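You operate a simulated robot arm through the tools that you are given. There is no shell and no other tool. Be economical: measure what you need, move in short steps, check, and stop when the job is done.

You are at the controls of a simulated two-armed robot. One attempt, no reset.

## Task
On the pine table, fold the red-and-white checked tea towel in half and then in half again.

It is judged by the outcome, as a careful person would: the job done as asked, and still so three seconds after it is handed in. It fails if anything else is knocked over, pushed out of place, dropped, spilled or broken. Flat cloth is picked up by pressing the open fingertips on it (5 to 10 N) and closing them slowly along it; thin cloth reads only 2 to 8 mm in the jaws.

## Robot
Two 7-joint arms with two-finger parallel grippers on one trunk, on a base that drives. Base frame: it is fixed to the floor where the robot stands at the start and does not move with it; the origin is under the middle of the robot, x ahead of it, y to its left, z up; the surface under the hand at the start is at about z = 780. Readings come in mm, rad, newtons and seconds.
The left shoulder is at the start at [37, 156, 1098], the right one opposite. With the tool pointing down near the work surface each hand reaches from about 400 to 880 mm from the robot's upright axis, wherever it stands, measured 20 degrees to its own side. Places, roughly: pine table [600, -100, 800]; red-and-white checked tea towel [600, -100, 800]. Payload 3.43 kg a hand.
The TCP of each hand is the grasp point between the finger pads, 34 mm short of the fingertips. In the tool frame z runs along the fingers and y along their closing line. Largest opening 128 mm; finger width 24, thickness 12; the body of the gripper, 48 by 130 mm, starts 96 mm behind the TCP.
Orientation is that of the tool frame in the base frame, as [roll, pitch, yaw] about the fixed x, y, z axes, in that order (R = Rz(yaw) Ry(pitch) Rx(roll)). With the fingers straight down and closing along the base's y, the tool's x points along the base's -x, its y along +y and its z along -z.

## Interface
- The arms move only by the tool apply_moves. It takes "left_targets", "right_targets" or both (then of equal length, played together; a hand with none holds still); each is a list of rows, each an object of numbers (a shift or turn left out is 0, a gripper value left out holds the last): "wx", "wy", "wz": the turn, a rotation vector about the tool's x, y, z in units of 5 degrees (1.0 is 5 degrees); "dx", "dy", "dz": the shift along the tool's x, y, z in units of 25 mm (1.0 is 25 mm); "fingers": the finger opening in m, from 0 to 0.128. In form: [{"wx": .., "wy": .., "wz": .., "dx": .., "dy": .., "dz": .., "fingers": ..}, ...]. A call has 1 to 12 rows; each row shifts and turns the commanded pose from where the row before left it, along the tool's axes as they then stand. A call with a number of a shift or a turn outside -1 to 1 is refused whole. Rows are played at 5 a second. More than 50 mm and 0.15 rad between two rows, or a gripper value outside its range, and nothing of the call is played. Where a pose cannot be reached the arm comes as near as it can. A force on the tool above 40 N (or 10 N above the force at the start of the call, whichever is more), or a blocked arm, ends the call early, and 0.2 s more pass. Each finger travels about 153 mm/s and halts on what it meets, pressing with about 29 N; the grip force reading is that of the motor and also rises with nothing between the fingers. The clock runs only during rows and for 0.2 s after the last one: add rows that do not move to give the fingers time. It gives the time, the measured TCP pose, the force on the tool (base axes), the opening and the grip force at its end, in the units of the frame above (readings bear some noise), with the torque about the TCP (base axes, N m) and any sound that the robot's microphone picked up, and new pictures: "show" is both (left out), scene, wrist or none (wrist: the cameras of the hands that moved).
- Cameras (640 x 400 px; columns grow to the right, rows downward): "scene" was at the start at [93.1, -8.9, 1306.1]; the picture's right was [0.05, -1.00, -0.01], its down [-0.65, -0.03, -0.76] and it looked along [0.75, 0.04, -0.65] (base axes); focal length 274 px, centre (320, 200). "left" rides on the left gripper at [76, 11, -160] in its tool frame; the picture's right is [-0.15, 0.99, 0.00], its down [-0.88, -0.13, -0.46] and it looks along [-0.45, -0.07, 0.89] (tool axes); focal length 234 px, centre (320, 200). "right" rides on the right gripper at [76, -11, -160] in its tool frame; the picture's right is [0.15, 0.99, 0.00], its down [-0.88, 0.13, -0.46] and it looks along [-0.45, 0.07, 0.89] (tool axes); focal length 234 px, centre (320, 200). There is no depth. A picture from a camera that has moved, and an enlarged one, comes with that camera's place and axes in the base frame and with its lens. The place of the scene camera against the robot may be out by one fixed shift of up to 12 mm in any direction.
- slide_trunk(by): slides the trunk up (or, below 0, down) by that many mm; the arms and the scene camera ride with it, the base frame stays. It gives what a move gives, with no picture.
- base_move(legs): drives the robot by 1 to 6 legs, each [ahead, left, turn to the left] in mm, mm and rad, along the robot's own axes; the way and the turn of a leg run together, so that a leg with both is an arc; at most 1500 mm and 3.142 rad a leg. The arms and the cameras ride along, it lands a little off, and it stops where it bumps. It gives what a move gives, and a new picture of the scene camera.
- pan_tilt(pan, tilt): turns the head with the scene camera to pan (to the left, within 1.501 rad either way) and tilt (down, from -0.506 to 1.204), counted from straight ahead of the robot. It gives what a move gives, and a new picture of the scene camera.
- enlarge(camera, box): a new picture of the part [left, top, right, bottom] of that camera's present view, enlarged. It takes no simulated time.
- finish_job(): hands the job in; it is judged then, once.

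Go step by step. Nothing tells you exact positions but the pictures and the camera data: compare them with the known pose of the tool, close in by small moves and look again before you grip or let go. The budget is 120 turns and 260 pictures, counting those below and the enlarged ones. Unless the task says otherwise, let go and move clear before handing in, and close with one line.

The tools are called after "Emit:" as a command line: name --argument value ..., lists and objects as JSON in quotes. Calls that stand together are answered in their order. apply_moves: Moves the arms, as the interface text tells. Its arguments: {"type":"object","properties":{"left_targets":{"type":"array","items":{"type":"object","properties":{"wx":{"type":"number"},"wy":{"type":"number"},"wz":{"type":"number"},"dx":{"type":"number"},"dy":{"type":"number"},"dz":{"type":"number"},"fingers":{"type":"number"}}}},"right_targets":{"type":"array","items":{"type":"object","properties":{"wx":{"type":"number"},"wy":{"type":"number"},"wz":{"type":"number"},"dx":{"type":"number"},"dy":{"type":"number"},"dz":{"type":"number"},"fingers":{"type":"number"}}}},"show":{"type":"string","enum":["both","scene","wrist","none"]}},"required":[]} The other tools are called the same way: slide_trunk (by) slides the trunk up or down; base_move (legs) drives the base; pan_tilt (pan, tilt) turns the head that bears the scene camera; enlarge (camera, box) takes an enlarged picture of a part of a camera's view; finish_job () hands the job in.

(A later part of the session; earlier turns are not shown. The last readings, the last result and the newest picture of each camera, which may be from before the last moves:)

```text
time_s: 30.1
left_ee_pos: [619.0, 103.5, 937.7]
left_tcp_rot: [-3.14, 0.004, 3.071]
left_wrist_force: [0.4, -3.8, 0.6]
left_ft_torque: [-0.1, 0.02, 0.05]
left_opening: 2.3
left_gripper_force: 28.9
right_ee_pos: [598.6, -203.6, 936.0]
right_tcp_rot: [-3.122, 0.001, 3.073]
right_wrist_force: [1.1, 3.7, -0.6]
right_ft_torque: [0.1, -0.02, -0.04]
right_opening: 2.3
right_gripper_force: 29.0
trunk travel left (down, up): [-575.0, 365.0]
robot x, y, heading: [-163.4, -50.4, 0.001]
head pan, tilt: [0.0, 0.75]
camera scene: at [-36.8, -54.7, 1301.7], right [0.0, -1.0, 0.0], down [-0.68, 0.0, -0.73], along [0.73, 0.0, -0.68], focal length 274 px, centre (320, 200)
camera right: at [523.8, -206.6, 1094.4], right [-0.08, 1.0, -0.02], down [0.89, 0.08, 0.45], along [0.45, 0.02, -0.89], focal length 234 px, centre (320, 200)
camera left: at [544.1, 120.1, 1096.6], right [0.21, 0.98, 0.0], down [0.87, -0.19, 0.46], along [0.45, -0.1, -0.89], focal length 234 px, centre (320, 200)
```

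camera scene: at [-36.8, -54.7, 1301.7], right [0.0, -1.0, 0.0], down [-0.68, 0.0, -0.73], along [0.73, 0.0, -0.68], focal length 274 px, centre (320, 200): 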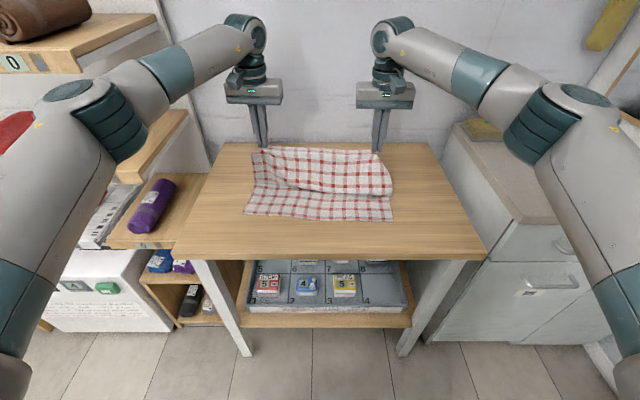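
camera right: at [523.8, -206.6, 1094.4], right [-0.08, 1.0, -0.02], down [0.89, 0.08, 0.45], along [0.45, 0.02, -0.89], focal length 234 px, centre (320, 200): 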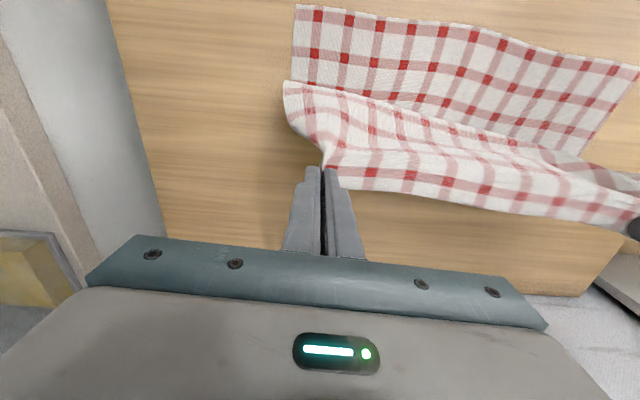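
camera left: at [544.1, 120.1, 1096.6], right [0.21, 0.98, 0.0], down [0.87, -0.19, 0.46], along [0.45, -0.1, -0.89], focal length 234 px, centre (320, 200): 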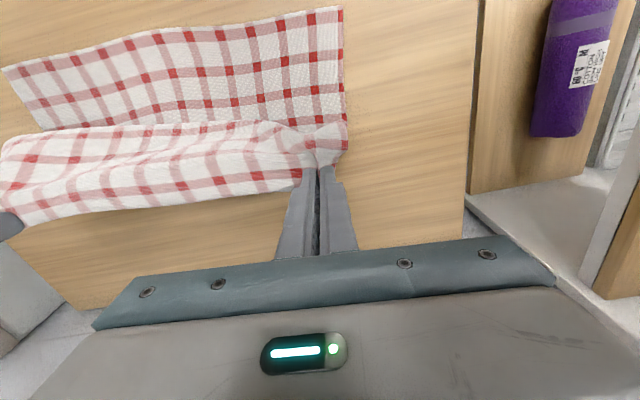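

The hem hangs over on the wrong side because I hold it too far in from the edge, so it would land folded back. I will lay the far half flat again and regrip right at the edge. First I drive forward with the hands drawn back a little.

Emit:
apply_moves --left_targets '[{"dx": 0.5}, {"dx": 0.5}, {"dx": 0.5}, {"dx": 0.5}, {}]' --right_targets '[{"dx": 0.5}, {"dx": 0.5}, {"dx": 0.5}, {"dx": 0.5}, {}]' --show "none"

Emit:
base_move --legs '[[98, -7, 0]]'

```text
time_s: 31.2
left_ee_pos: [569.7, 106.7, 936.4]
left_tcp_rot: [3.139, 0.002, 3.072]
left_wrist_force: [-0.8, -4.3, -1.3]
left_ft_torque: [-0.12, 0.01, 0.05]
left_opening: 2.2
left_gripper_force: 28.9
right_ee_pos: [548.8, -200.3, 934.4]
right_tcp_rot: [-3.126, 0.001, 3.072]
right_wrist_force: [0.5, 4.1, -1.1]
right_ft_torque: [0.14, -0.01, 0.0]
right_opening: 2.4
right_gripper_force: 28.9
trunk travel left (down, up): [-575.0, 365.0]
robot x, y, heading: [-166.9, -53.0, 0.001]
head pan, tilt: [0.0, 0.75]
```

```text
time_s: 32.4
left_ee_pos: [667.5, 99.6, 936.9]
left_tcp_rot: [3.141, 0.003, 3.072]
left_wrist_force: [-0.8, -4.5, 0.2]
left_ft_torque: [-0.14, 0.02, 0.02]
left_opening: 2.7
left_gripper_force: 29.1
right_ee_pos: [646.1, -208.6, 934.8]
right_tcp_rot: [-3.126, -0.001, 3.072]
right_wrist_force: [1.3, 4.1, -0.1]
right_ft_torque: [0.13, 0.03, -0.03]
right_opening: 2.5
right_gripper_force: 28.8
trunk travel left (down, up): [-575.0, 365.0]
robot x, y, heading: [-70.1, -60.3, 0.005]
head pan, tilt: [0.0, 0.75]
camera scene: at [61.0, -62.0, 1301.6], right [0.0, -1.0, 0.0], down [-0.68, 0.0, -0.73], along [0.73, 0.0, -0.68], focal length 274 px, centre (320, 200)
```

scene: 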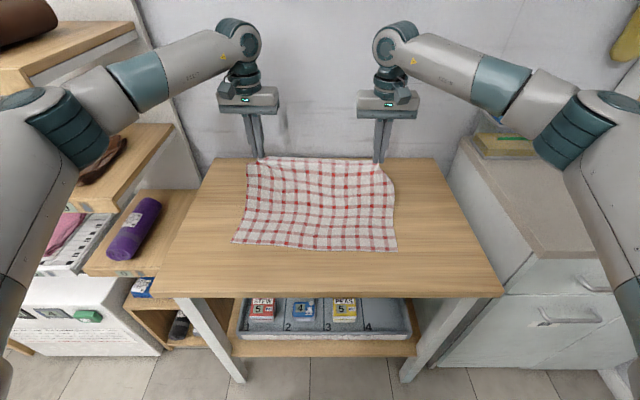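

Emit:
apply_moves --left_targets '[{"dx": -0.46, "dz": 0.14}, {"dx": -0.46, "dz": 0.14}, {"dx": -0.4, "dz": 0.3}, {"dx": -0.4, "dz": 0.3}, {"dx": -0.36, "dz": 0.4}, {"dx": -0.36, "dz": 0.4}, {"dx": -0.24, "dz": 0.5}, {"dx": -0.24, "dz": 0.5}, {"dx": -0.2, "dz": 0.6}, {"dx": -0.2, "dz": 0.6}, {"dx": -0.1, "dz": 0.4}, {"dx": -0.1, "dz": 0.4}]' --right_targets '[{"dx": -0.46, "dz": 0.14}, {"dx": -0.46, "dz": 0.14}, {"dx": -0.4, "dz": 0.3}, {"dx": -0.4, "dz": 0.3}, {"dx": -0.36, "dz": 0.4}, {"dx": -0.36, "dz": 0.4}, {"dx": -0.24, "dz": 0.5}, {"dx": -0.24, "dz": 0.5}, {"dx": -0.2, "dz": 0.6}, {"dx": -0.2, "dz": 0.6}, {"dx": -0.1, "dz": 0.35}, {"dx": -0.1, "dz": 0.35}]'

```text
time_s: 35.0
left_ee_pos: [754.4, 92.5, 820.1]
left_tcp_rot: [3.14, 0.004, 3.072]
left_wrist_force: [1.1, -4.1, -0.8]
left_ft_torque: [-0.17, 0.03, 0.06]
left_opening: 2.4
left_gripper_force: 29.0
right_ee_pos: [733.6, -214.5, 819.7]
right_tcp_rot: [-3.125, 0.002, 3.072]
right_wrist_force: [-0.2, 6.3, 0.0]
right_ft_torque: [0.18, 0.0, -0.01]
right_opening: 2.3
right_gripper_force: 29.3
trunk travel left (down, up): [-575.0, 365.0]
robot x, y, heading: [-68.2, -60.2, -0.002]
head pan, tilt: [0.0, 0.75]
camera scene: at [61.1, -62.1, 1301.6], right [0.0, -1.0, 0.0], down [-0.68, 0.0, -0.73], along [0.73, 0.0, -0.68], focal length 274 px, centre (320, 200)
camera right: at [659.7, -218.0, 979.0], right [-0.08, 1.0, -0.02], down [0.89, 0.08, 0.45], along [0.45, 0.02, -0.89], focal length 234 px, centre (320, 200)
camera left: at [679.6, 109.9, 979.7], right [0.22, 0.98, 0.0], down [0.87, -0.19, 0.46], along [0.45, -0.1, -0.89], focal length 234 px, centre (320, 200)
```

scene: 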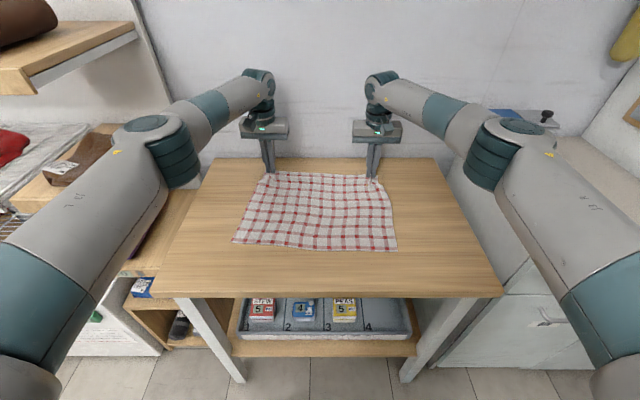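
right: 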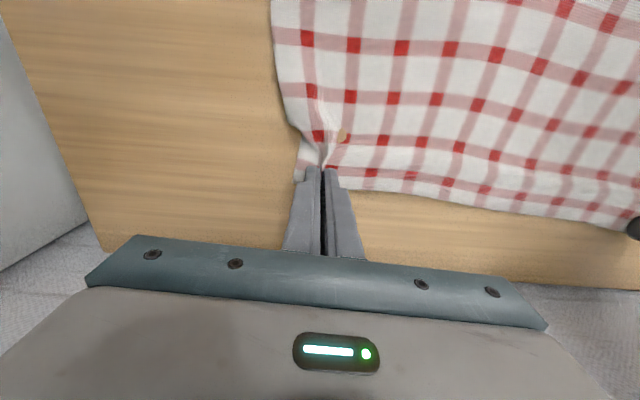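
left: 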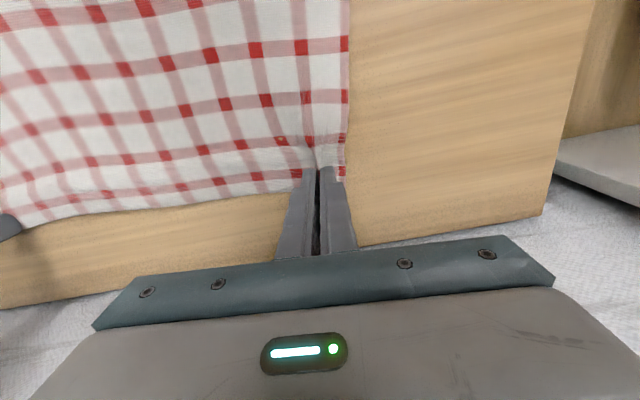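

Flat again. I open slowly and rise to look.

Emit:
apply_moves --left_targets '[{"fingers": 0.012}, {"fingers": 0.025}, {"fingers": 0.044}, {}, {"dz": -0.4}, {"dz": -0.6}, {"dz": -0.6}, {}]' --right_targets '[{"fingers": 0.012}, {"fingers": 0.025}, {"fingers": 0.044}, {}, {"dz": -0.4}, {"dz": -0.6}, {"dz": -0.6}, {}]'

```text
time_s: 36.8
left_ee_pos: [753.8, 94.4, 861.6]
left_tcp_rot: [3.139, 0.003, 3.073]
left_wrist_force: [0.5, -0.2, -0.1]
left_ft_torque: [-0.01, 0.0, 0.0]
left_opening: 44.0
left_gripper_force: 0.0
right_ee_pos: [733.5, -215.0, 859.9]
right_tcp_rot: [-3.127, 0.001, 3.072]
right_wrist_force: [-0.1, -0.6, 0.4]
right_ft_torque: [-0.02, 0.01, 0.0]
right_opening: 43.7
right_gripper_force: 0.0
trunk travel left (down, up): [-575.0, 365.0]
robot x, y, heading: [-70.4, -60.5, 0.004]
head pan, tilt: [0.0, 0.75]
camera scene: at [60.9, -62.0, 1301.5], right [0.0, -1.0, 0.0], down [-0.68, 0.0, -0.73], along [0.73, 0.0, -0.68], focal length 274 px, centre (320, 200)
camera right: at [659.0, -218.1, 1019.5], right [-0.08, 1.0, -0.02], down [0.89, 0.08, 0.45], along [0.45, 0.02, -0.89], focal length 234 px, centre (320, 200)
camera left: at [679.5, 110.1, 1021.1], right [0.22, 0.98, 0.0], down [0.87, -0.19, 0.46], along [0.45, -0.1, -0.89], focal length 234 px, centre (320, 200)
```

scene: 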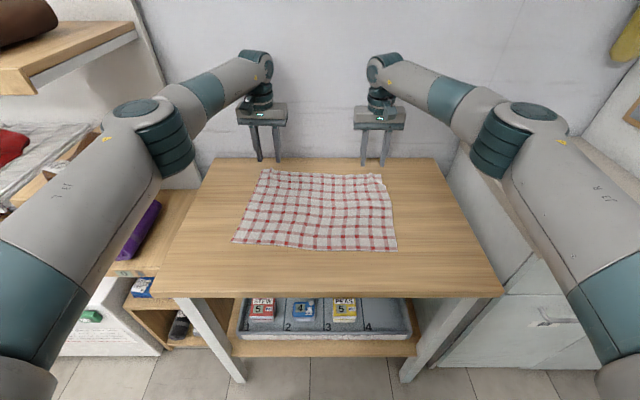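
right: 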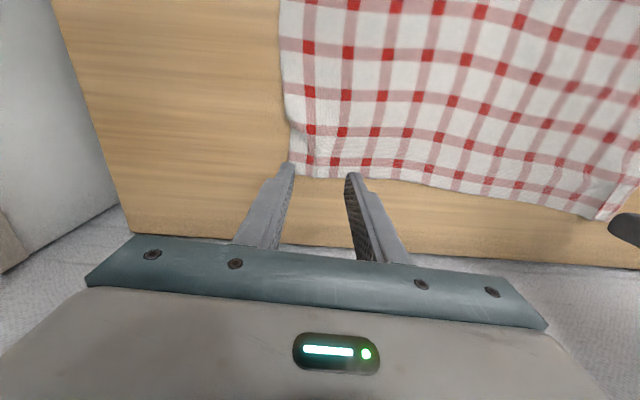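
left: 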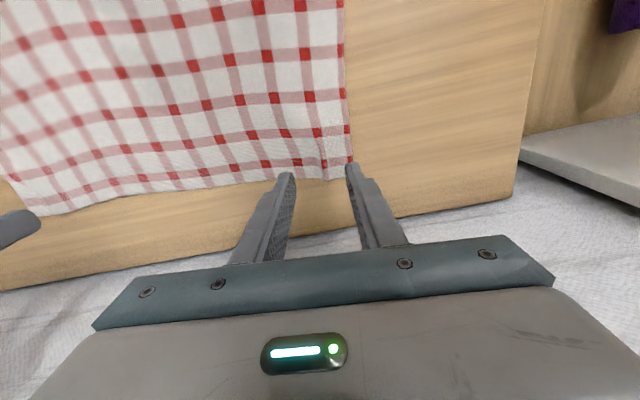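

The corners lie flat with small wrinkles; the far edge is at about x=771 (left) and 748 (right). I drive forward 25 mm so I can grip only about 10 mm of the hem.

Emit:
base_move --legs '[[20, 0, 0]]'

Emit:
apply_moves --left_targets '[{"dy": -0.1, "dz": 0.5, "fingers": 0.038}, {"dz": 0.5}, {"dz": 0.3}, {}, {}]' --right_targets '[{"dx": 0.14, "dy": 0.15, "dz": 0.5, "fingers": 0.038}, {"dz": 0.5}, {"dz": 0.3}, {}, {}]' --show "wrist"

```text
time_s: 37.6
left_ee_pos: [773.6, 94.1, 862.0]
left_tcp_rot: [-3.141, 0.006, 3.072]
left_wrist_force: [-0.5, 1.1, -0.6]
left_ft_torque: [-0.05, -0.02, -0.01]
left_opening: 44.0
left_gripper_force: 0.0
right_ee_pos: [752.4, -215.0, 861.1]
right_tcp_rot: [-3.126, 0.002, 3.073]
right_wrist_force: [-0.7, -0.2, -0.1]
right_ft_torque: [0.0, -0.01, 0.01]
right_opening: 44.1
right_gripper_force: 0.0
trunk travel left (down, up): [-575.0, 365.0]
robot x, y, heading: [-48.5, -60.4, 0.002]
head pan, tilt: [0.0, 0.75]
camera scene: at [78.4, -61.9, 1302.0], right [0.0, -1.0, 0.0], down [-0.68, 0.0, -0.73], along [0.73, 0.0, -0.68], focal length 274 px, centre (320, 200)
```

scene: 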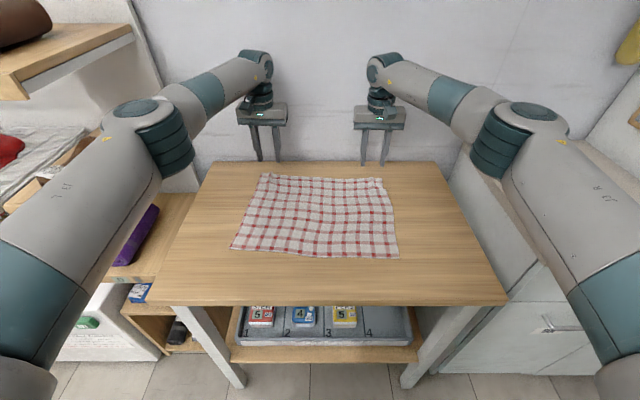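

```text
time_s: 38.8
left_ee_pos: [773.3, 91.5, 828.3]
left_tcp_rot: [-3.141, 0.004, 3.071]
left_wrist_force: [0.1, -0.9, 0.2]
left_ft_torque: [-0.03, 0.0, 0.04]
left_opening: 38.0
left_gripper_force: 0.0
right_ee_pos: [749.8, -211.9, 828.1]
right_tcp_rot: [-3.125, 0.0, 3.071]
right_wrist_force: [-0.3, -0.4, -0.4]
right_ft_torque: [-0.04, -0.02, 0.01]
right_opening: 38.2
right_gripper_force: 0.0
trunk travel left (down, up): [-575.0, 365.0]
robot x, y, heading: [-49.3, -59.0, -0.003]
head pan, tilt: [0.0, 0.75]
camera right: at [675.1, -214.8, 987.2], right [-0.08, 1.0, -0.02], down [0.89, 0.08, 0.45], along [0.45, 0.02, -0.89], focal length 234 px, centre (320, 200)
camera left: at [699.4, 108.2, 988.6], right [0.22, 0.98, 0.0], down [0.87, -0.19, 0.46], along [0.45, -0.1, -0.89], focal length 234 px, centre (320, 200)
```

right: 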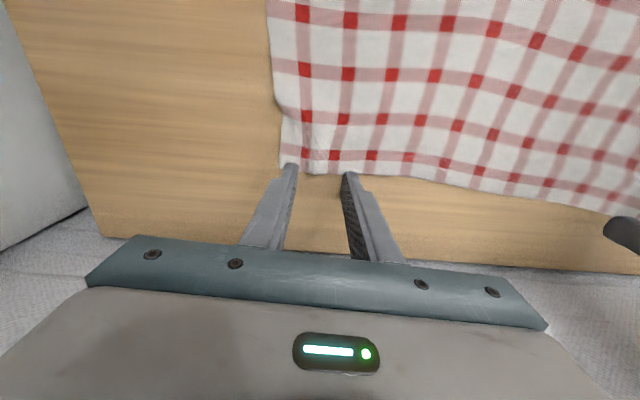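
left: 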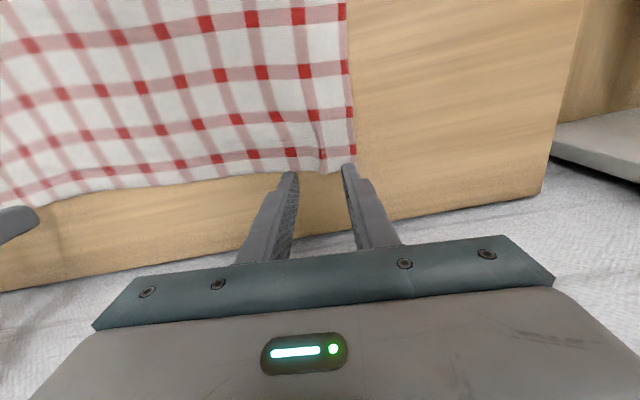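

Emit:
apply_moves --left_targets '[{"dz": 0.25}, {"dz": 0.16}, {"dz": 0.12}, {"dz": 0.03}, {}]' --right_targets '[{"dz": 0.25}, {"dz": 0.16}, {"dz": 0.12}, {"dz": 0.03}, {}]' --show "none"

```text
time_s: 40.0
left_ee_pos: [773.8, 92.2, 816.5]
left_tcp_rot: [3.14, 0.005, 3.074]
left_wrist_force: [-0.9, -0.2, 1.1]
left_ft_torque: [0.01, 0.02, 0.0]
left_opening: 37.8
left_gripper_force: 0.1
right_ee_pos: [750.2, -210.7, 815.7]
right_tcp_rot: [-3.126, 0.004, 3.071]
right_wrist_force: [3.5, 0.2, 10.9]
right_ft_torque: [0.3, -0.04, -0.07]
right_opening: 38.0
right_gripper_force: 0.1
trunk travel left (down, up): [-575.0, 365.0]
robot x, y, heading: [-47.1, -60.0, 0.001]
head pan, tilt: [0.0, 0.75]
```

Emit:
apply_moves --left_targets '[{"dz": 0.06}, {"dz": 0.05}, {}]' --show "none"

```text
time_s: 40.8
left_ee_pos: [773.7, 91.6, 815.6]
left_tcp_rot: [-3.141, 0.008, 3.073]
left_wrist_force: [2.2, 1.5, 12.7]
left_ft_torque: [0.04, 0.0, -0.03]
left_opening: 38.0
left_gripper_force: 0.1
right_ee_pos: [749.7, -211.1, 814.9]
right_tcp_rot: [-3.125, 0.003, 3.074]
right_wrist_force: [1.6, -0.4, 9.3]
right_ft_torque: [0.28, -0.03, -0.02]
right_opening: 38.0
right_gripper_force: 0.1
trunk travel left (down, up): [-575.0, 365.0]
robot x, y, heading: [-45.2, -57.3, 0.004]
head pan, tilt: [0.0, 0.75]
```

Emit:
apply_moves --left_targets '[{"fingers": 0.034}, {"fingers": 0.03}, {"fingers": 0.026}, {"fingers": 0.022}, {"fingers": 0.018}, {"fingers": 0.014}, {"fingers": 0.01}, {"fingers": 0.006}, {"fingers": 0.002, "dy": -0.06}, {"fingers": 0.0, "dy": -0.06}, {}]' --right_targets '[{"fingers": 0.034}, {"fingers": 0.03}, {"fingers": 0.026}, {"fingers": 0.022}, {"fingers": 0.018}, {"fingers": 0.014}, {"fingers": 0.01}, {"fingers": 0.006}, {"fingers": 0.002, "dy": 0.06}, {"fingers": 0.0, "dy": 0.06}, {}]' --show "wrist"

```text
time_s: 43.2
left_ee_pos: [772.3, 88.6, 815.1]
left_tcp_rot: [3.14, 0.008, 3.072]
left_wrist_force: [1.7, -0.1, 24.4]
left_ft_torque: [-0.08, 0.2, 0.02]
left_opening: 2.5
left_gripper_force: 29.1
right_ee_pos: [748.1, -207.5, 817.0]
right_tcp_rot: [-3.125, 0.004, 3.074]
right_wrist_force: [0.2, 3.5, 1.1]
right_ft_torque: [0.15, -0.01, 0.01]
right_opening: 2.4
right_gripper_force: 28.6
trunk travel left (down, up): [-575.0, 365.0]
robot x, y, heading: [-45.1, -58.2, 0.003]
head pan, tilt: [0.0, 0.75]
camera right: at [672.7, -211.7, 976.1], right [-0.08, 1.0, -0.02], down [0.89, 0.08, 0.46], along [0.46, 0.02, -0.89], focal length 234 px, centre (320, 200)
camera left: at [696.2, 105.1, 974.9], right [0.21, 0.98, 0.0], down [0.87, -0.19, 0.46], along [0.45, -0.1, -0.89], focal length 234 px, centre (320, 200)
```

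right: 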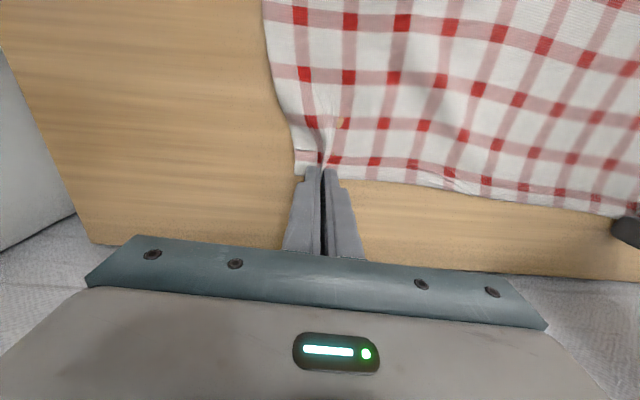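
left: 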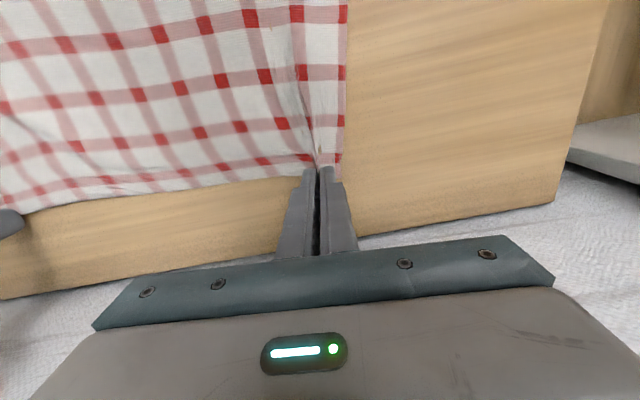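

Gripped at the hem. I lift and tilt the fingers forward as I go, so the hem turns over properly.

Emit:
apply_moves --left_targets '[{"dz": -0.4}, {"dz": -0.4}, {"wy": -1, "dx": 0.25, "dz": -0.26}, {"wy": -1, "dx": 0.226, "dz": -0.281}, {"wy": -1, "dx": 0.2, "dz": -0.3}, {"wy": -1, "dx": 0.174, "dz": -0.316}, {"wy": -1, "dx": 0.146, "dz": -0.33}, {"wy": -1, "dx": 0.117, "dz": -0.341}, {"wy": -1, "dx": 0.087, "dz": -0.35}, {"wy": -1, "dx": 0.056, "dz": -0.356}, {}]' --right_targets '[{"dz": -0.4}, {"dz": -0.4}, {"wy": -1, "dx": 0.25, "dz": -0.26}, {"wy": -1, "dx": 0.226, "dz": -0.281}, {"wy": -1, "dx": 0.2, "dz": -0.3}, {"wy": -1, "dx": 0.174, "dz": -0.316}, {"wy": -1, "dx": 0.146, "dz": -0.33}, {"wy": -1, "dx": 0.117, "dz": -0.341}, {"wy": -1, "dx": 0.087, "dz": -0.35}, {"wy": -1, "dx": 0.056, "dz": -0.356}, {}]'

```text
time_s: 45.6
left_ee_pos: [723.5, 90.8, 882.3]
left_tcp_rot: [-3.141, 0.704, 3.072]
left_wrist_force: [-0.3, -3.4, 0.4]
left_ft_torque: [-0.1, 0.02, -0.04]
left_opening: 2.3
left_gripper_force: 28.8
right_ee_pos: [699.4, -204.1, 885.7]
right_tcp_rot: [-3.121, 0.7, 3.084]
right_wrist_force: [0.2, 3.7, -0.8]
right_ft_torque: [0.1, 0.02, 0.08]
right_opening: 2.1
right_gripper_force: 29.0
trunk travel left (down, up): [-575.0, 365.0]
robot x, y, heading: [-51.5, -56.8, 0.003]
head pan, tilt: [0.0, 0.75]
camera scene: at [80.3, -62.1, 1301.6], right [0.0, -1.0, 0.0], down [-0.68, 0.0, -0.73], along [0.73, 0.0, -0.68], focal length 274 px, centre (320, 200)
camera right: at [540.5, -203.3, 959.3], right [-0.04, 0.99, -0.11], down [0.39, 0.12, 0.91], along [0.92, 0.0, -0.39], focal length 234 px, centre (320, 200)
camera left: at [563.5, 114.3, 956.8], right [0.18, 0.98, 0.1], down [0.37, -0.16, 0.92], along [0.91, -0.13, -0.39], focal length 234 px, centre (320, 200)
```

scene: 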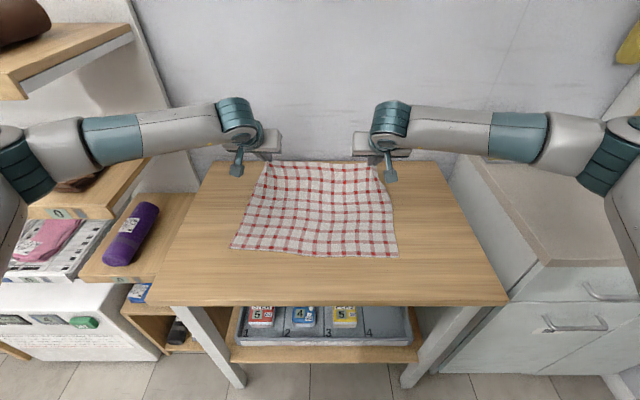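
right: 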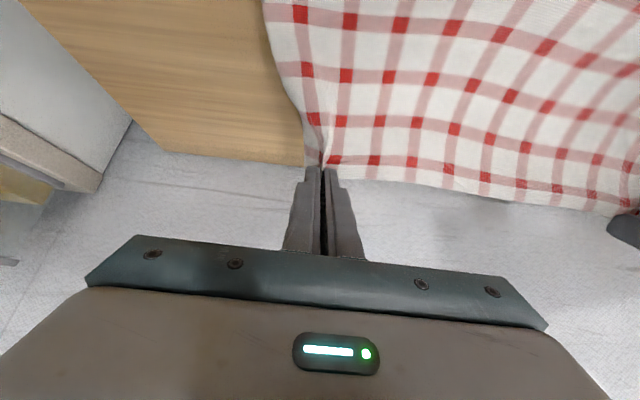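
left: 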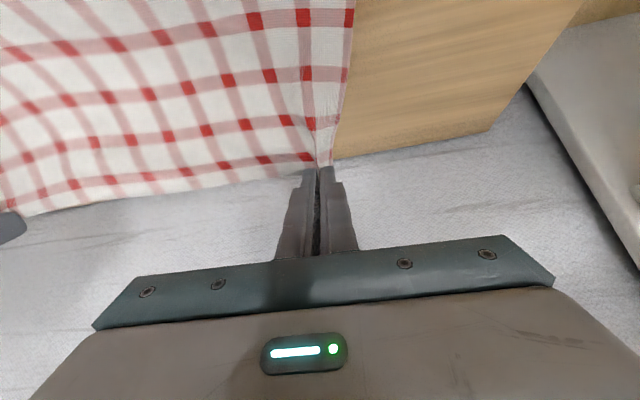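

The tilt works. I now raise the hem and back the base off in steps to follow the arc.

Emit:
apply_moves --left_targets '[{"dx": -0.028, "dz": -0.5}, {"dx": -0.028, "dz": -0.5}, {"dx": -0.028, "dz": -0.5}, {"dx": -0.028, "dz": -0.5}, {}]' --right_targets '[{"dx": -0.028, "dz": -0.5}, {"dx": -0.028, "dz": -0.5}, {"dx": -0.028, "dz": -0.5}, {"dx": -0.028, "dz": -0.5}, {}]' --show "none"

Emit:
base_move --legs '[[-45, 3, 0]]'

```text
time_s: 46.8
left_ee_pos: [694.1, 95.0, 923.7]
left_tcp_rot: [3.139, 0.702, 3.071]
left_wrist_force: [-0.6, -2.3, 0.4]
left_ft_torque: [-0.04, 0.0, -0.05]
left_opening: 2.6
left_gripper_force: 28.9
right_ee_pos: [670.8, -202.0, 925.7]
right_tcp_rot: [-3.121, 0.699, 3.085]
right_wrist_force: [0.7, 3.5, -0.5]
right_ft_torque: [0.08, -0.01, 0.02]
right_opening: 2.1
right_gripper_force: 28.6
trunk travel left (down, up): [-575.0, 365.0]
robot x, y, heading: [-46.3, -56.5, -0.001]
head pan, tilt: [0.0, 0.75]
```

```text
time_s: 47.7
left_ee_pos: [648.6, 96.7, 923.4]
left_tcp_rot: [3.14, 0.702, 3.071]
left_wrist_force: [-0.1, -3.1, 0.6]
left_ft_torque: [-0.06, -0.01, -0.02]
left_opening: 2.2
left_gripper_force: 28.9
right_ee_pos: [625.3, -198.2, 927.3]
right_tcp_rot: [-3.121, 0.699, 3.086]
right_wrist_force: [0.1, 3.7, 0.0]
right_ft_torque: [0.1, -0.01, 0.05]
right_opening: 2.1
right_gripper_force: 29.2
trunk travel left (down, up): [-575.0, 365.0]
robot x, y, heading: [-96.4, -52.9, 0.002]
head pan, tilt: [0.0, 0.75]
camera scene: at [34.8, -58.9, 1301.6], right [0.0, -1.0, 0.0], down [-0.68, 0.0, -0.73], along [0.73, 0.0, -0.68], focal length 274 px, centre (320, 200)
```

scene: 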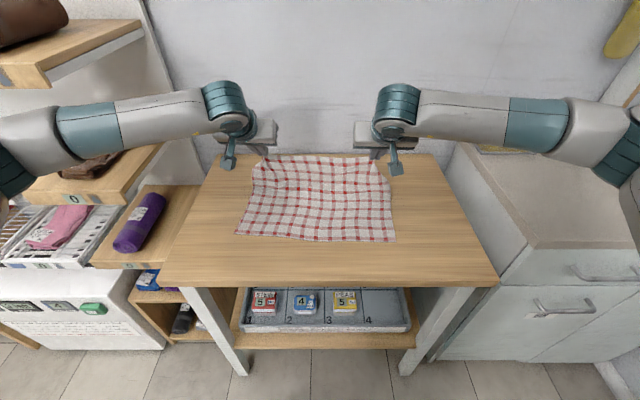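

Emit:
apply_moves --left_targets '[{"dx": -0.26, "dz": -0.31}, {"dx": -0.26, "dz": -0.31}, {}]' --right_targets '[{"dx": -0.26, "dz": -0.31}, {"dx": -0.26, "dz": -0.31}, {}]' --show "none"

Emit:
base_move --legs '[[-60, 4, 0]]'

```text
time_s: 48.5
left_ee_pos: [647.2, 97.3, 943.0]
left_tcp_rot: [3.141, 0.698, 3.07]
left_wrist_force: [0.3, -1.8, 0.3]
left_ft_torque: [-0.04, 0.02, -0.03]
left_opening: 2.2
left_gripper_force: 28.9
right_ee_pos: [625.4, -198.7, 946.2]
right_tcp_rot: [-3.12, 0.698, 3.084]
right_wrist_force: [0.3, 2.1, 0.4]
right_ft_torque: [0.05, -0.05, 0.0]
right_opening: 2.2
right_gripper_force: 29.0
trunk travel left (down, up): [-575.0, 365.0]
robot x, y, heading: [-93.3, -55.6, 0.0]
head pan, tilt: [0.0, 0.75]
```

```text
time_s: 49.5
left_ee_pos: [586.9, 101.1, 945.3]
left_tcp_rot: [3.139, 0.703, 3.073]
left_wrist_force: [0.2, -1.1, 1.2]
left_ft_torque: [-0.07, 0.02, -0.05]
left_opening: 2.8
left_gripper_force: 28.7
right_ee_pos: [565.4, -194.1, 947.6]
right_tcp_rot: [-3.121, 0.698, 3.085]
right_wrist_force: [-0.1, 1.5, 0.2]
right_ft_torque: [0.04, 0.01, 0.01]
right_opening: 2.1
right_gripper_force: 28.7
trunk travel left (down, up): [-575.0, 365.0]
robot x, y, heading: [-154.1, -53.3, -0.001]
head pan, tilt: [0.0, 0.75]
camera scene: at [-26.0, -55.0, 1301.7], right [0.0, -1.0, 0.0], down [-0.68, 0.0, -0.73], along [0.73, 0.0, -0.68], focal length 274 px, centre (320, 200)
```

scene: 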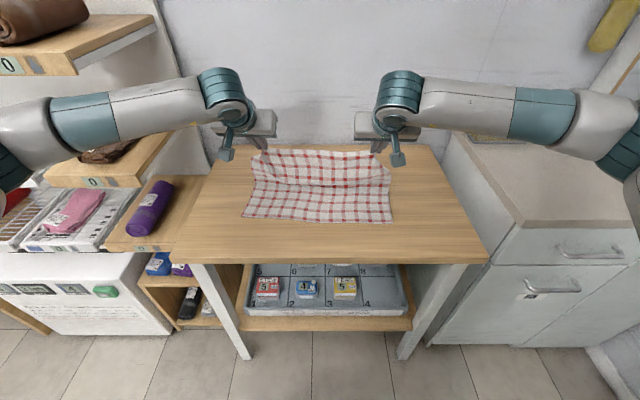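

Emit:
base_move --legs '[[-33, 2, 0]]'

Emit:
apply_moves --left_targets '[{"dx": 0.2, "dz": 0.24}, {}]' --right_targets '[{"dx": 0.2, "dz": 0.24}, {}]' --show "wrist"

```text
time_s: 50.3
left_ee_pos: [557.0, 102.3, 943.8]
left_tcp_rot: [3.14, 0.701, 3.071]
left_wrist_force: [-0.2, -1.2, 0.1]
left_ft_torque: [-0.02, 0.0, -0.01]
left_opening: 2.6
left_gripper_force: 29.3
right_ee_pos: [534.5, -192.3, 945.9]
right_tcp_rot: [-3.121, 0.699, 3.086]
right_wrist_force: [-0.5, 1.9, -0.2]
right_ft_torque: [0.05, 0.0, 0.05]
right_opening: 2.1
right_gripper_force: 29.0
trunk travel left (down, up): [-575.0, 365.0]
robot x, y, heading: [-186.3, -49.5, 0.001]
head pan, tilt: [0.0, 0.75]
camera scene: at [-56.4, -53.1, 1301.4], right [0.0, -1.0, 0.0], down [-0.68, 0.0, -0.73], along [0.73, 0.0, -0.68], focal length 274 px, centre (320, 200)
```

scene: 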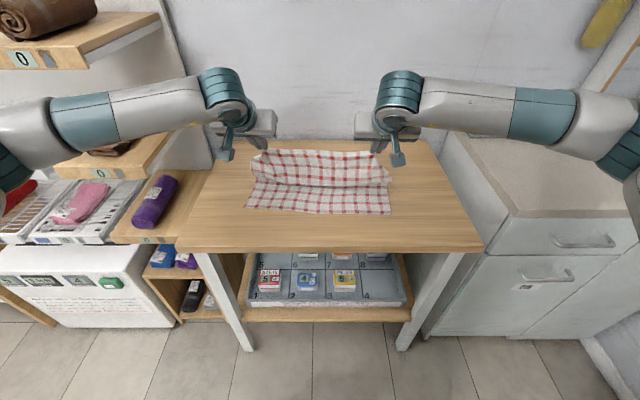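

```text
time_s: 50.9
left_ee_pos: [555.1, 101.3, 937.9]
left_tcp_rot: [3.141, 0.705, 3.07]
left_wrist_force: [-0.8, -1.8, 0.9]
left_ft_torque: [-0.03, 0.02, -0.05]
left_opening: 2.4
left_gripper_force: 29.0
right_ee_pos: [532.8, -191.8, 939.5]
right_tcp_rot: [-3.12, 0.7, 3.085]
right_wrist_force: [0.4, 1.0, 0.2]
right_ft_torque: [0.06, 0.0, -0.01]
right_opening: 2.0
right_gripper_force: 28.5
trunk travel left (down, up): [-575.0, 365.0]
robot x, y, heading: [-187.1, -51.6, -0.001]
head pan, tilt: [0.0, 0.75]
camera right: at [372.9, -191.3, 1012.6], right [-0.04, 0.99, -0.11], down [0.39, 0.12, 0.91], along [0.92, 0.0, -0.39], focal length 234 px, centre (320, 200)
camera left: at [395.5, 123.8, 1010.2], right [0.18, 0.98, 0.1], down [0.37, -0.16, 0.92], along [0.91, -0.13, -0.39], focal length 234 px, centre (320, 200)
```

right: 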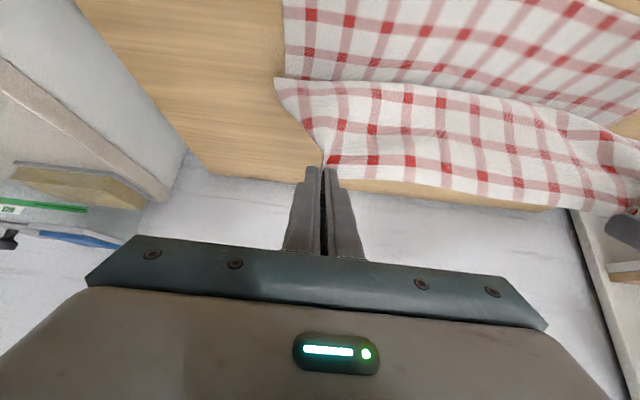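
left: 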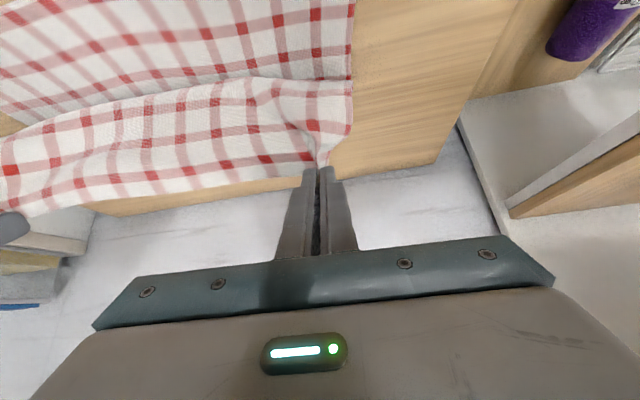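

The hanging cloth is bulging toward me, so the fold line has crept. I go back above the intended fold line, high enough to pull it straight, then descend at 45° so the cloth hangs vertically and lays itself down.

Emit:
apply_moves --left_targets '[{"dx": -0.4, "dz": 0.187}, {"dx": -0.4, "dz": 0.187}, {"dx": -0.4, "dz": 0.187}, {"dx": -0.4, "dz": 0.187}, {"dx": -0.4, "dz": 0.187}, {}]' --right_targets '[{"dx": -0.4, "dz": 0.187}, {"dx": -0.4, "dz": 0.187}, {"dx": -0.4, "dz": 0.187}, {"dx": -0.4, "dz": 0.187}, {"dx": -0.4, "dz": 0.187}, {}]'

```text
time_s: 52.3
left_ee_pos: [608.6, 96.6, 951.4]
left_tcp_rot: [3.14, 0.701, 3.07]
left_wrist_force: [0.7, -1.3, -0.5]
left_ft_torque: [0.02, 0.04, -0.02]
left_opening: 2.4
left_gripper_force: 29.2
right_ee_pos: [588.1, -196.0, 954.1]
right_tcp_rot: [-3.122, 0.7, 3.087]
right_wrist_force: [-1.1, 1.4, -0.2]
right_ft_torque: [0.03, -0.01, 0.01]
right_opening: 2.2
right_gripper_force: 28.9
trunk travel left (down, up): [-575.0, 365.0]
robot x, y, heading: [-183.6, -48.6, -0.0]
head pan, tilt: [0.0, 0.75]
camera scene: at [-57.4, -53.0, 1301.7], right [0.0, -1.0, 0.0], down [-0.68, 0.0, -0.73], along [0.73, 0.0, -0.68], focal length 274 px, centre (320, 200)
camera right: at [427.2, -194.2, 1027.3], right [-0.04, 0.99, -0.11], down [0.39, 0.12, 0.91], along [0.92, 0.0, -0.39], focal length 234 px, centre (320, 200)
camera left: at [449.8, 120.1, 1024.1], right [0.18, 0.98, 0.1], down [0.37, -0.16, 0.92], along [0.91, -0.13, -0.39], focal length 234 px, centre (320, 200)
```

scene: 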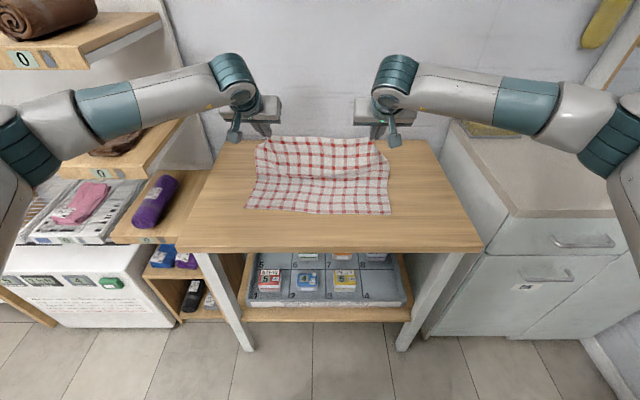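
right: 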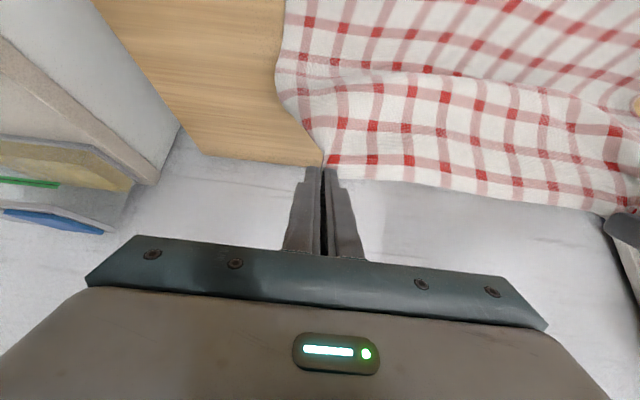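
left: 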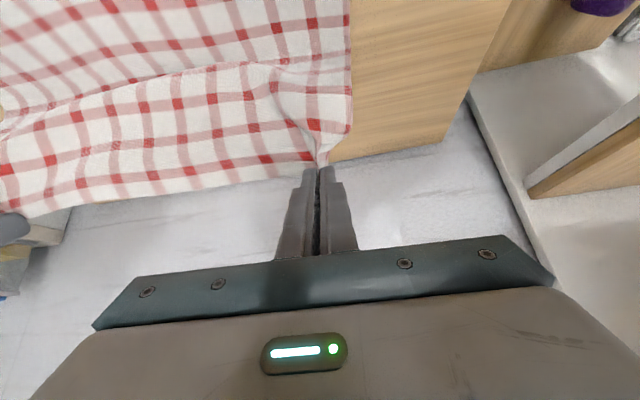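

Almost straight now. I descend at 45° toward the near edge.

Emit:
apply_moves --left_targets '[{"dx": 0.493, "dz": 0.043}, {"dx": 0.493, "dz": 0.043}, {"dx": 0.493, "dz": 0.043}, {"dx": 0.493, "dz": 0.043}, {"dx": 0.493, "dz": 0.043}, {"dx": 0.493, "dz": 0.043}, {"dx": 0.493, "dz": 0.043}, {"dx": 0.493, "dz": 0.043}, {}]' --right_targets '[{"dx": 0.493, "dz": 0.043}, {"dx": 0.493, "dz": 0.043}, {"dx": 0.493, "dz": 0.043}, {"dx": 0.493, "dz": 0.043}, {"dx": 0.493, "dz": 0.043}, {"dx": 0.493, "dz": 0.043}, {"dx": 0.493, "dz": 0.043}, {"dx": 0.493, "dz": 0.043}, {}]'

```text
time_s: 54.3
left_ee_pos: [539.5, 101.2, 880.0]
left_tcp_rot: [-3.141, 0.702, 3.071]
left_wrist_force: [0.5, -2.0, 0.7]
left_ft_torque: [-0.08, 0.02, -0.07]
left_opening: 2.5
left_gripper_force: 29.3
right_ee_pos: [518.4, -193.1, 881.0]
right_tcp_rot: [-3.121, 0.699, 3.087]
right_wrist_force: [-0.5, 1.5, 0.5]
right_ft_torque: [0.06, 0.03, 0.05]
right_opening: 2.1
right_gripper_force: 29.1
trunk travel left (down, up): [-575.0, 365.0]
robot x, y, heading: [-186.5, -48.3, 0.002]
head pan, tilt: [0.0, 0.75]
camera scene: at [-57.2, -53.1, 1301.6], right [0.0, -1.0, 0.0], down [-0.68, 0.0, -0.73], along [0.73, 0.0, -0.68], focal length 274 px, centre (320, 200)
camera right: at [358.4, -191.3, 956.1], right [-0.04, 0.99, -0.11], down [0.39, 0.12, 0.91], along [0.92, 0.0, -0.39], focal length 234 px, centre (320, 200)
camera left: at [379.7, 125.2, 953.9], right [0.18, 0.98, 0.1], down [0.37, -0.16, 0.92], along [0.91, -0.13, -0.39], focal length 234 px, centre (320, 200)
```

scene: 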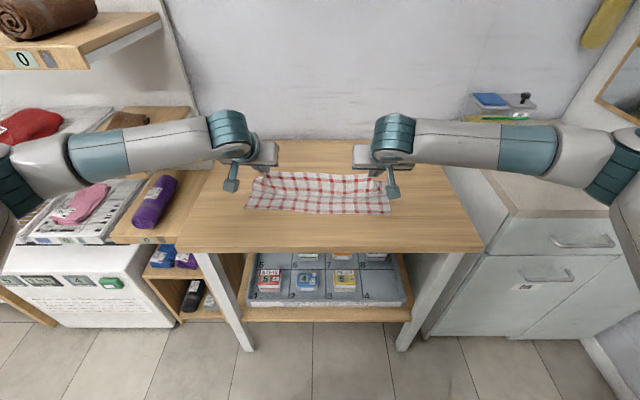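
right: 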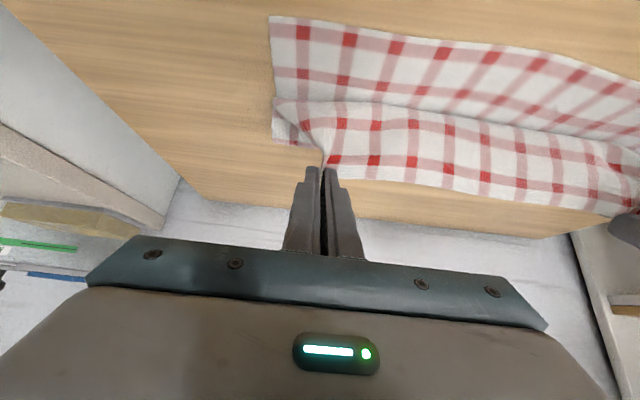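
left: 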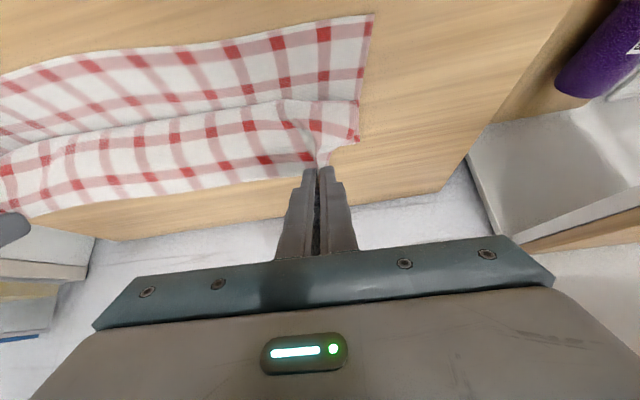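

The fold line sits at about x=617 (left) and 599 (right), about right. I continue down.

Emit:
apply_moves --left_targets '[{"dx": 0.493, "dz": 0.043}, {"dx": 0.493, "dz": 0.043}, {"dx": 0.493, "dz": 0.043}, {"dx": 0.493, "dz": 0.043}, {"dx": 0.493, "dz": 0.043}, {}]' --right_targets '[{"dx": 0.493, "dz": 0.043}, {"dx": 0.493, "dz": 0.043}, {"dx": 0.493, "dz": 0.043}, {"dx": 0.493, "dz": 0.043}, {"dx": 0.493, "dz": 0.043}, {}]'

```text
time_s: 55.7
left_ee_pos: [496.2, 105.6, 835.8]
left_tcp_rot: [-3.141, 0.702, 3.07]
left_wrist_force: [0.4, -2.3, 0.5]
left_ft_torque: [-0.08, 0.03, -0.01]
left_opening: 2.5
left_gripper_force: 28.4
right_ee_pos: [474.9, -190.2, 839.5]
right_tcp_rot: [-3.119, 0.701, 3.086]
right_wrist_force: [-0.4, 2.7, -0.1]
right_ft_torque: [0.06, -0.01, 0.03]
right_opening: 2.2
right_gripper_force: 28.8
trunk travel left (down, up): [-575.0, 365.0]
robot x, y, heading: [-185.6, -48.2, -0.0]
head pan, tilt: [0.0, 0.75]
camera scene: at [-57.1, -53.2, 1301.6], right [0.0, -1.0, 0.0], down [-0.68, 0.0, -0.73], along [0.73, 0.0, -0.68], focal length 274 px, centre (320, 200)
camera right: at [314.2, -188.4, 912.7], right [-0.04, 0.99, -0.11], down [0.39, 0.12, 0.91], along [0.92, 0.0, -0.39], focal length 234 px, centre (320, 200)
camera left: at [336.1, 127.8, 909.2], right [0.18, 0.98, 0.1], down [0.37, -0.16, 0.92], along [0.91, -0.13, -0.39], focal length 234 px, centre (320, 200)
```

scene: 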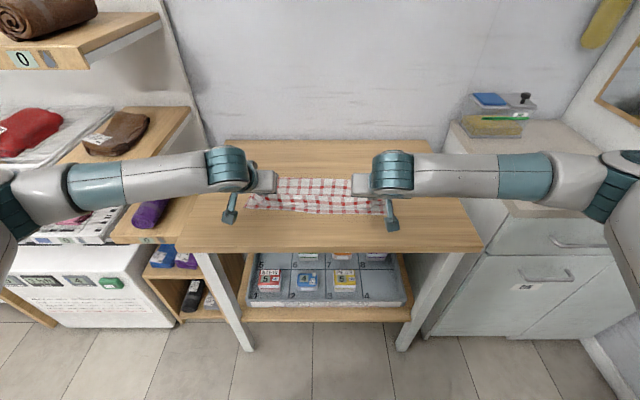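
right: 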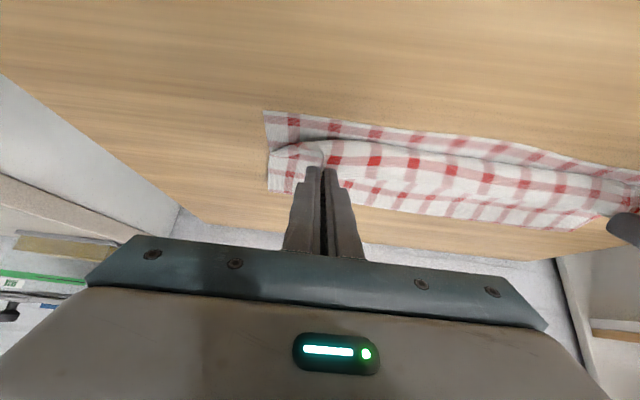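
left: 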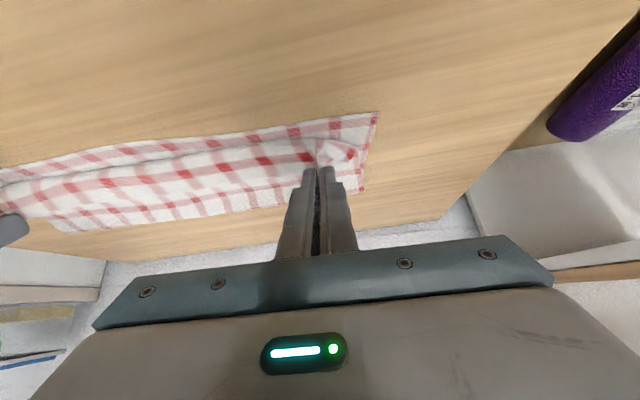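

Emit:
apply_moves --left_targets '[{"dx": 0.387, "dz": -0.037}, {"dx": 0.387, "dz": -0.037}, {"dx": 0.387, "dz": -0.037}, {"dx": 0.387, "dz": -0.037}, {}]' --right_targets '[{"dx": 0.4, "dz": -0.02}, {"dx": 0.4, "dz": -0.02}, {"dx": 0.4, "dz": -0.02}, {"dx": 0.4, "dz": -0.02}, {}]'

```text
time_s: 56.9
left_ee_pos: [463.2, 108.0, 817.0]
left_tcp_rot: [-3.142, 0.706, 3.071]
left_wrist_force: [4.0, -3.2, 14.1]
left_ft_torque: [-0.15, -0.18, -0.03]
left_opening: 2.7
left_gripper_force: 29.1
right_ee_pos: [443.0, -186.1, 817.4]
right_tcp_rot: [-3.122, 0.702, 3.087]
right_wrist_force: [2.5, 3.1, 8.1]
right_ft_torque: [0.05, -0.14, 0.02]
right_opening: 2.1
right_gripper_force: 29.8
trunk travel left (down, up): [-575.0, 365.0]
robot x, y, heading: [-183.9, -53.5, 0.001]
head pan, tilt: [0.0, 0.75]
camera scene: at [-59.0, -53.3, 1302.2], right [0.0, -1.0, 0.0], down [-0.68, 0.0, -0.73], along [0.73, 0.0, -0.68], focal length 274 px, centre (320, 200)
camera right: at [282.4, -186.7, 889.3], right [-0.04, 0.99, -0.11], down [0.39, 0.12, 0.91], along [0.92, 0.0, -0.39], focal length 234 px, centre (320, 200)
camera left: at [304.0, 129.9, 890.1], right [0.18, 0.98, 0.1], down [0.36, -0.16, 0.92], along [0.91, -0.13, -0.38], focal length 234 px, centre (320, 200)
```

scene: 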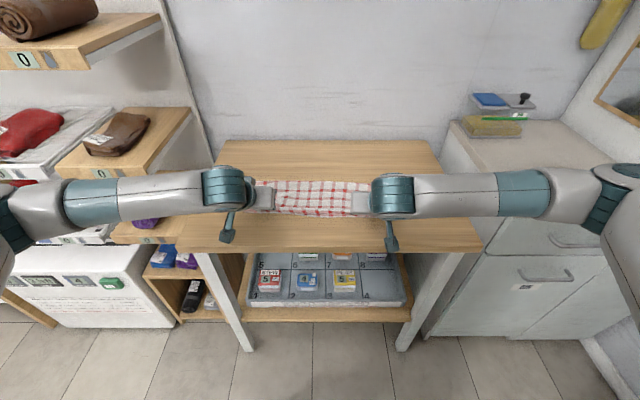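
right: 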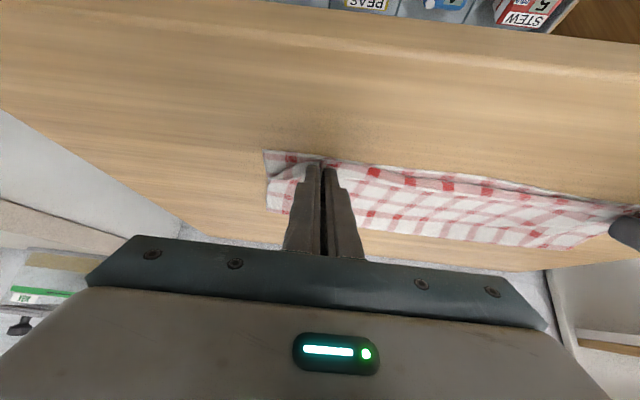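
left: 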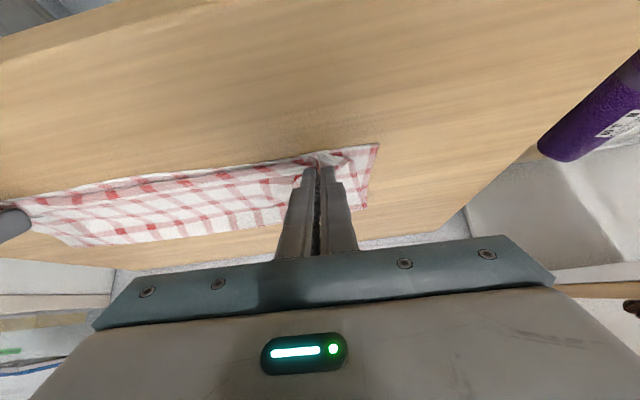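

The hem reaches the near edge. I release and retreat backward and up.

Emit:
apply_moves --left_targets '[{"dx": -0.06, "dz": -0.07}, {"fingers": 0.01}, {"fingers": 0.02}, {"fingers": 0.03}, {}, {"dz": -0.4}, {"dz": -0.6}, {"dz": -0.8}, {"dz": -0.8}, {"dz": -0.8}, {}]' --right_targets '[{"dx": -0.06, "dz": -0.07}, {"fingers": 0.01}, {"fingers": 0.02}, {"fingers": 0.03}, {}, {"dz": -0.4}, {"dz": -0.6}, {"dz": -0.8}, {"dz": -0.8}, {"dz": -0.8}, {}]'

```text
time_s: 59.3
left_ee_pos: [409.5, 111.2, 879.6]
left_tcp_rot: [3.14, 0.7, 3.071]
left_wrist_force: [-1.0, 0.1, 0.1]
left_ft_torque: [0.01, 0.02, -0.01]
left_opening: 30.2
left_gripper_force: 0.2
right_ee_pos: [387.7, -183.0, 882.4]
right_tcp_rot: [-3.12, 0.698, 3.086]
right_wrist_force: [-0.1, 0.1, 0.4]
right_ft_torque: [-0.01, 0.01, -0.01]
right_opening: 29.8
right_gripper_force: 0.0
trunk travel left (down, up): [-575.0, 365.0]
robot x, y, heading: [-186.0, -51.5, -0.001]
head pan, tilt: [0.0, 0.75]
camera scene: at [-56.7, -53.2, 1301.6], right [0.0, -1.0, 0.0], down [-0.68, 0.0, -0.73], along [0.73, 0.0, -0.68], focal length 274 px, centre (320, 200)
camera right: at [228.1, -181.5, 955.3], right [-0.04, 0.99, -0.11], down [0.39, 0.12, 0.91], along [0.92, 0.0, -0.39], focal length 234 px, centre (320, 200)
camera left: at [249.2, 133.5, 953.8], right [0.18, 0.98, 0.1], down [0.37, -0.16, 0.92], along [0.91, -0.13, -0.39], focal length 234 px, centre (320, 200)
```

scene: 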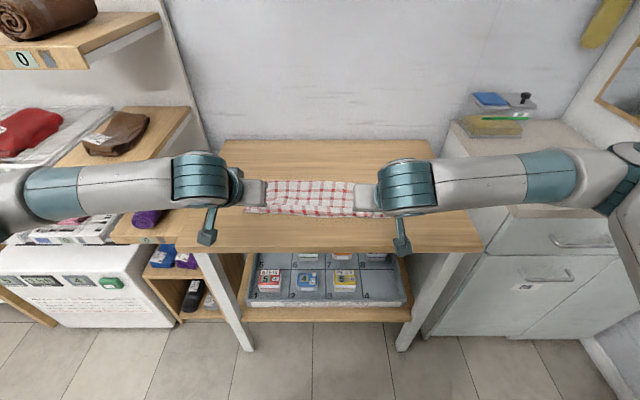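
right: 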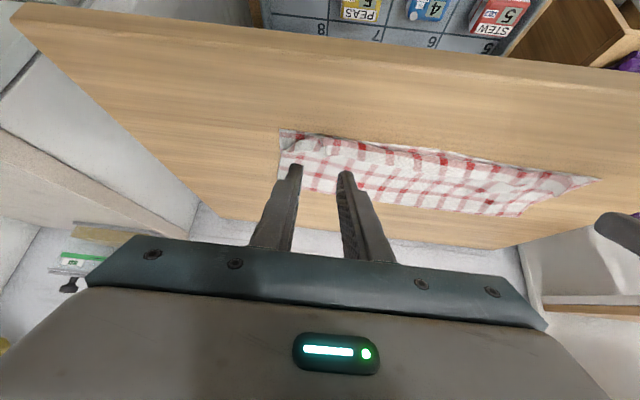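
left: 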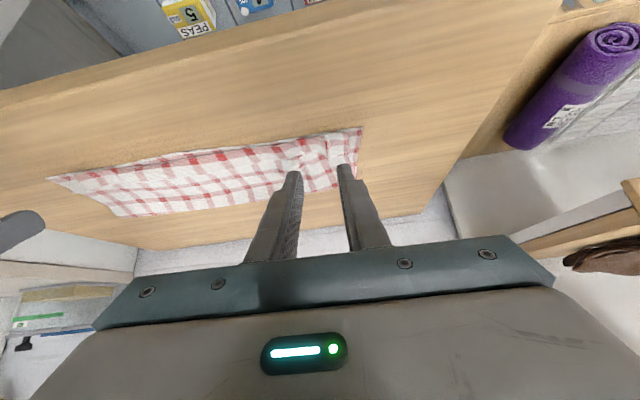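

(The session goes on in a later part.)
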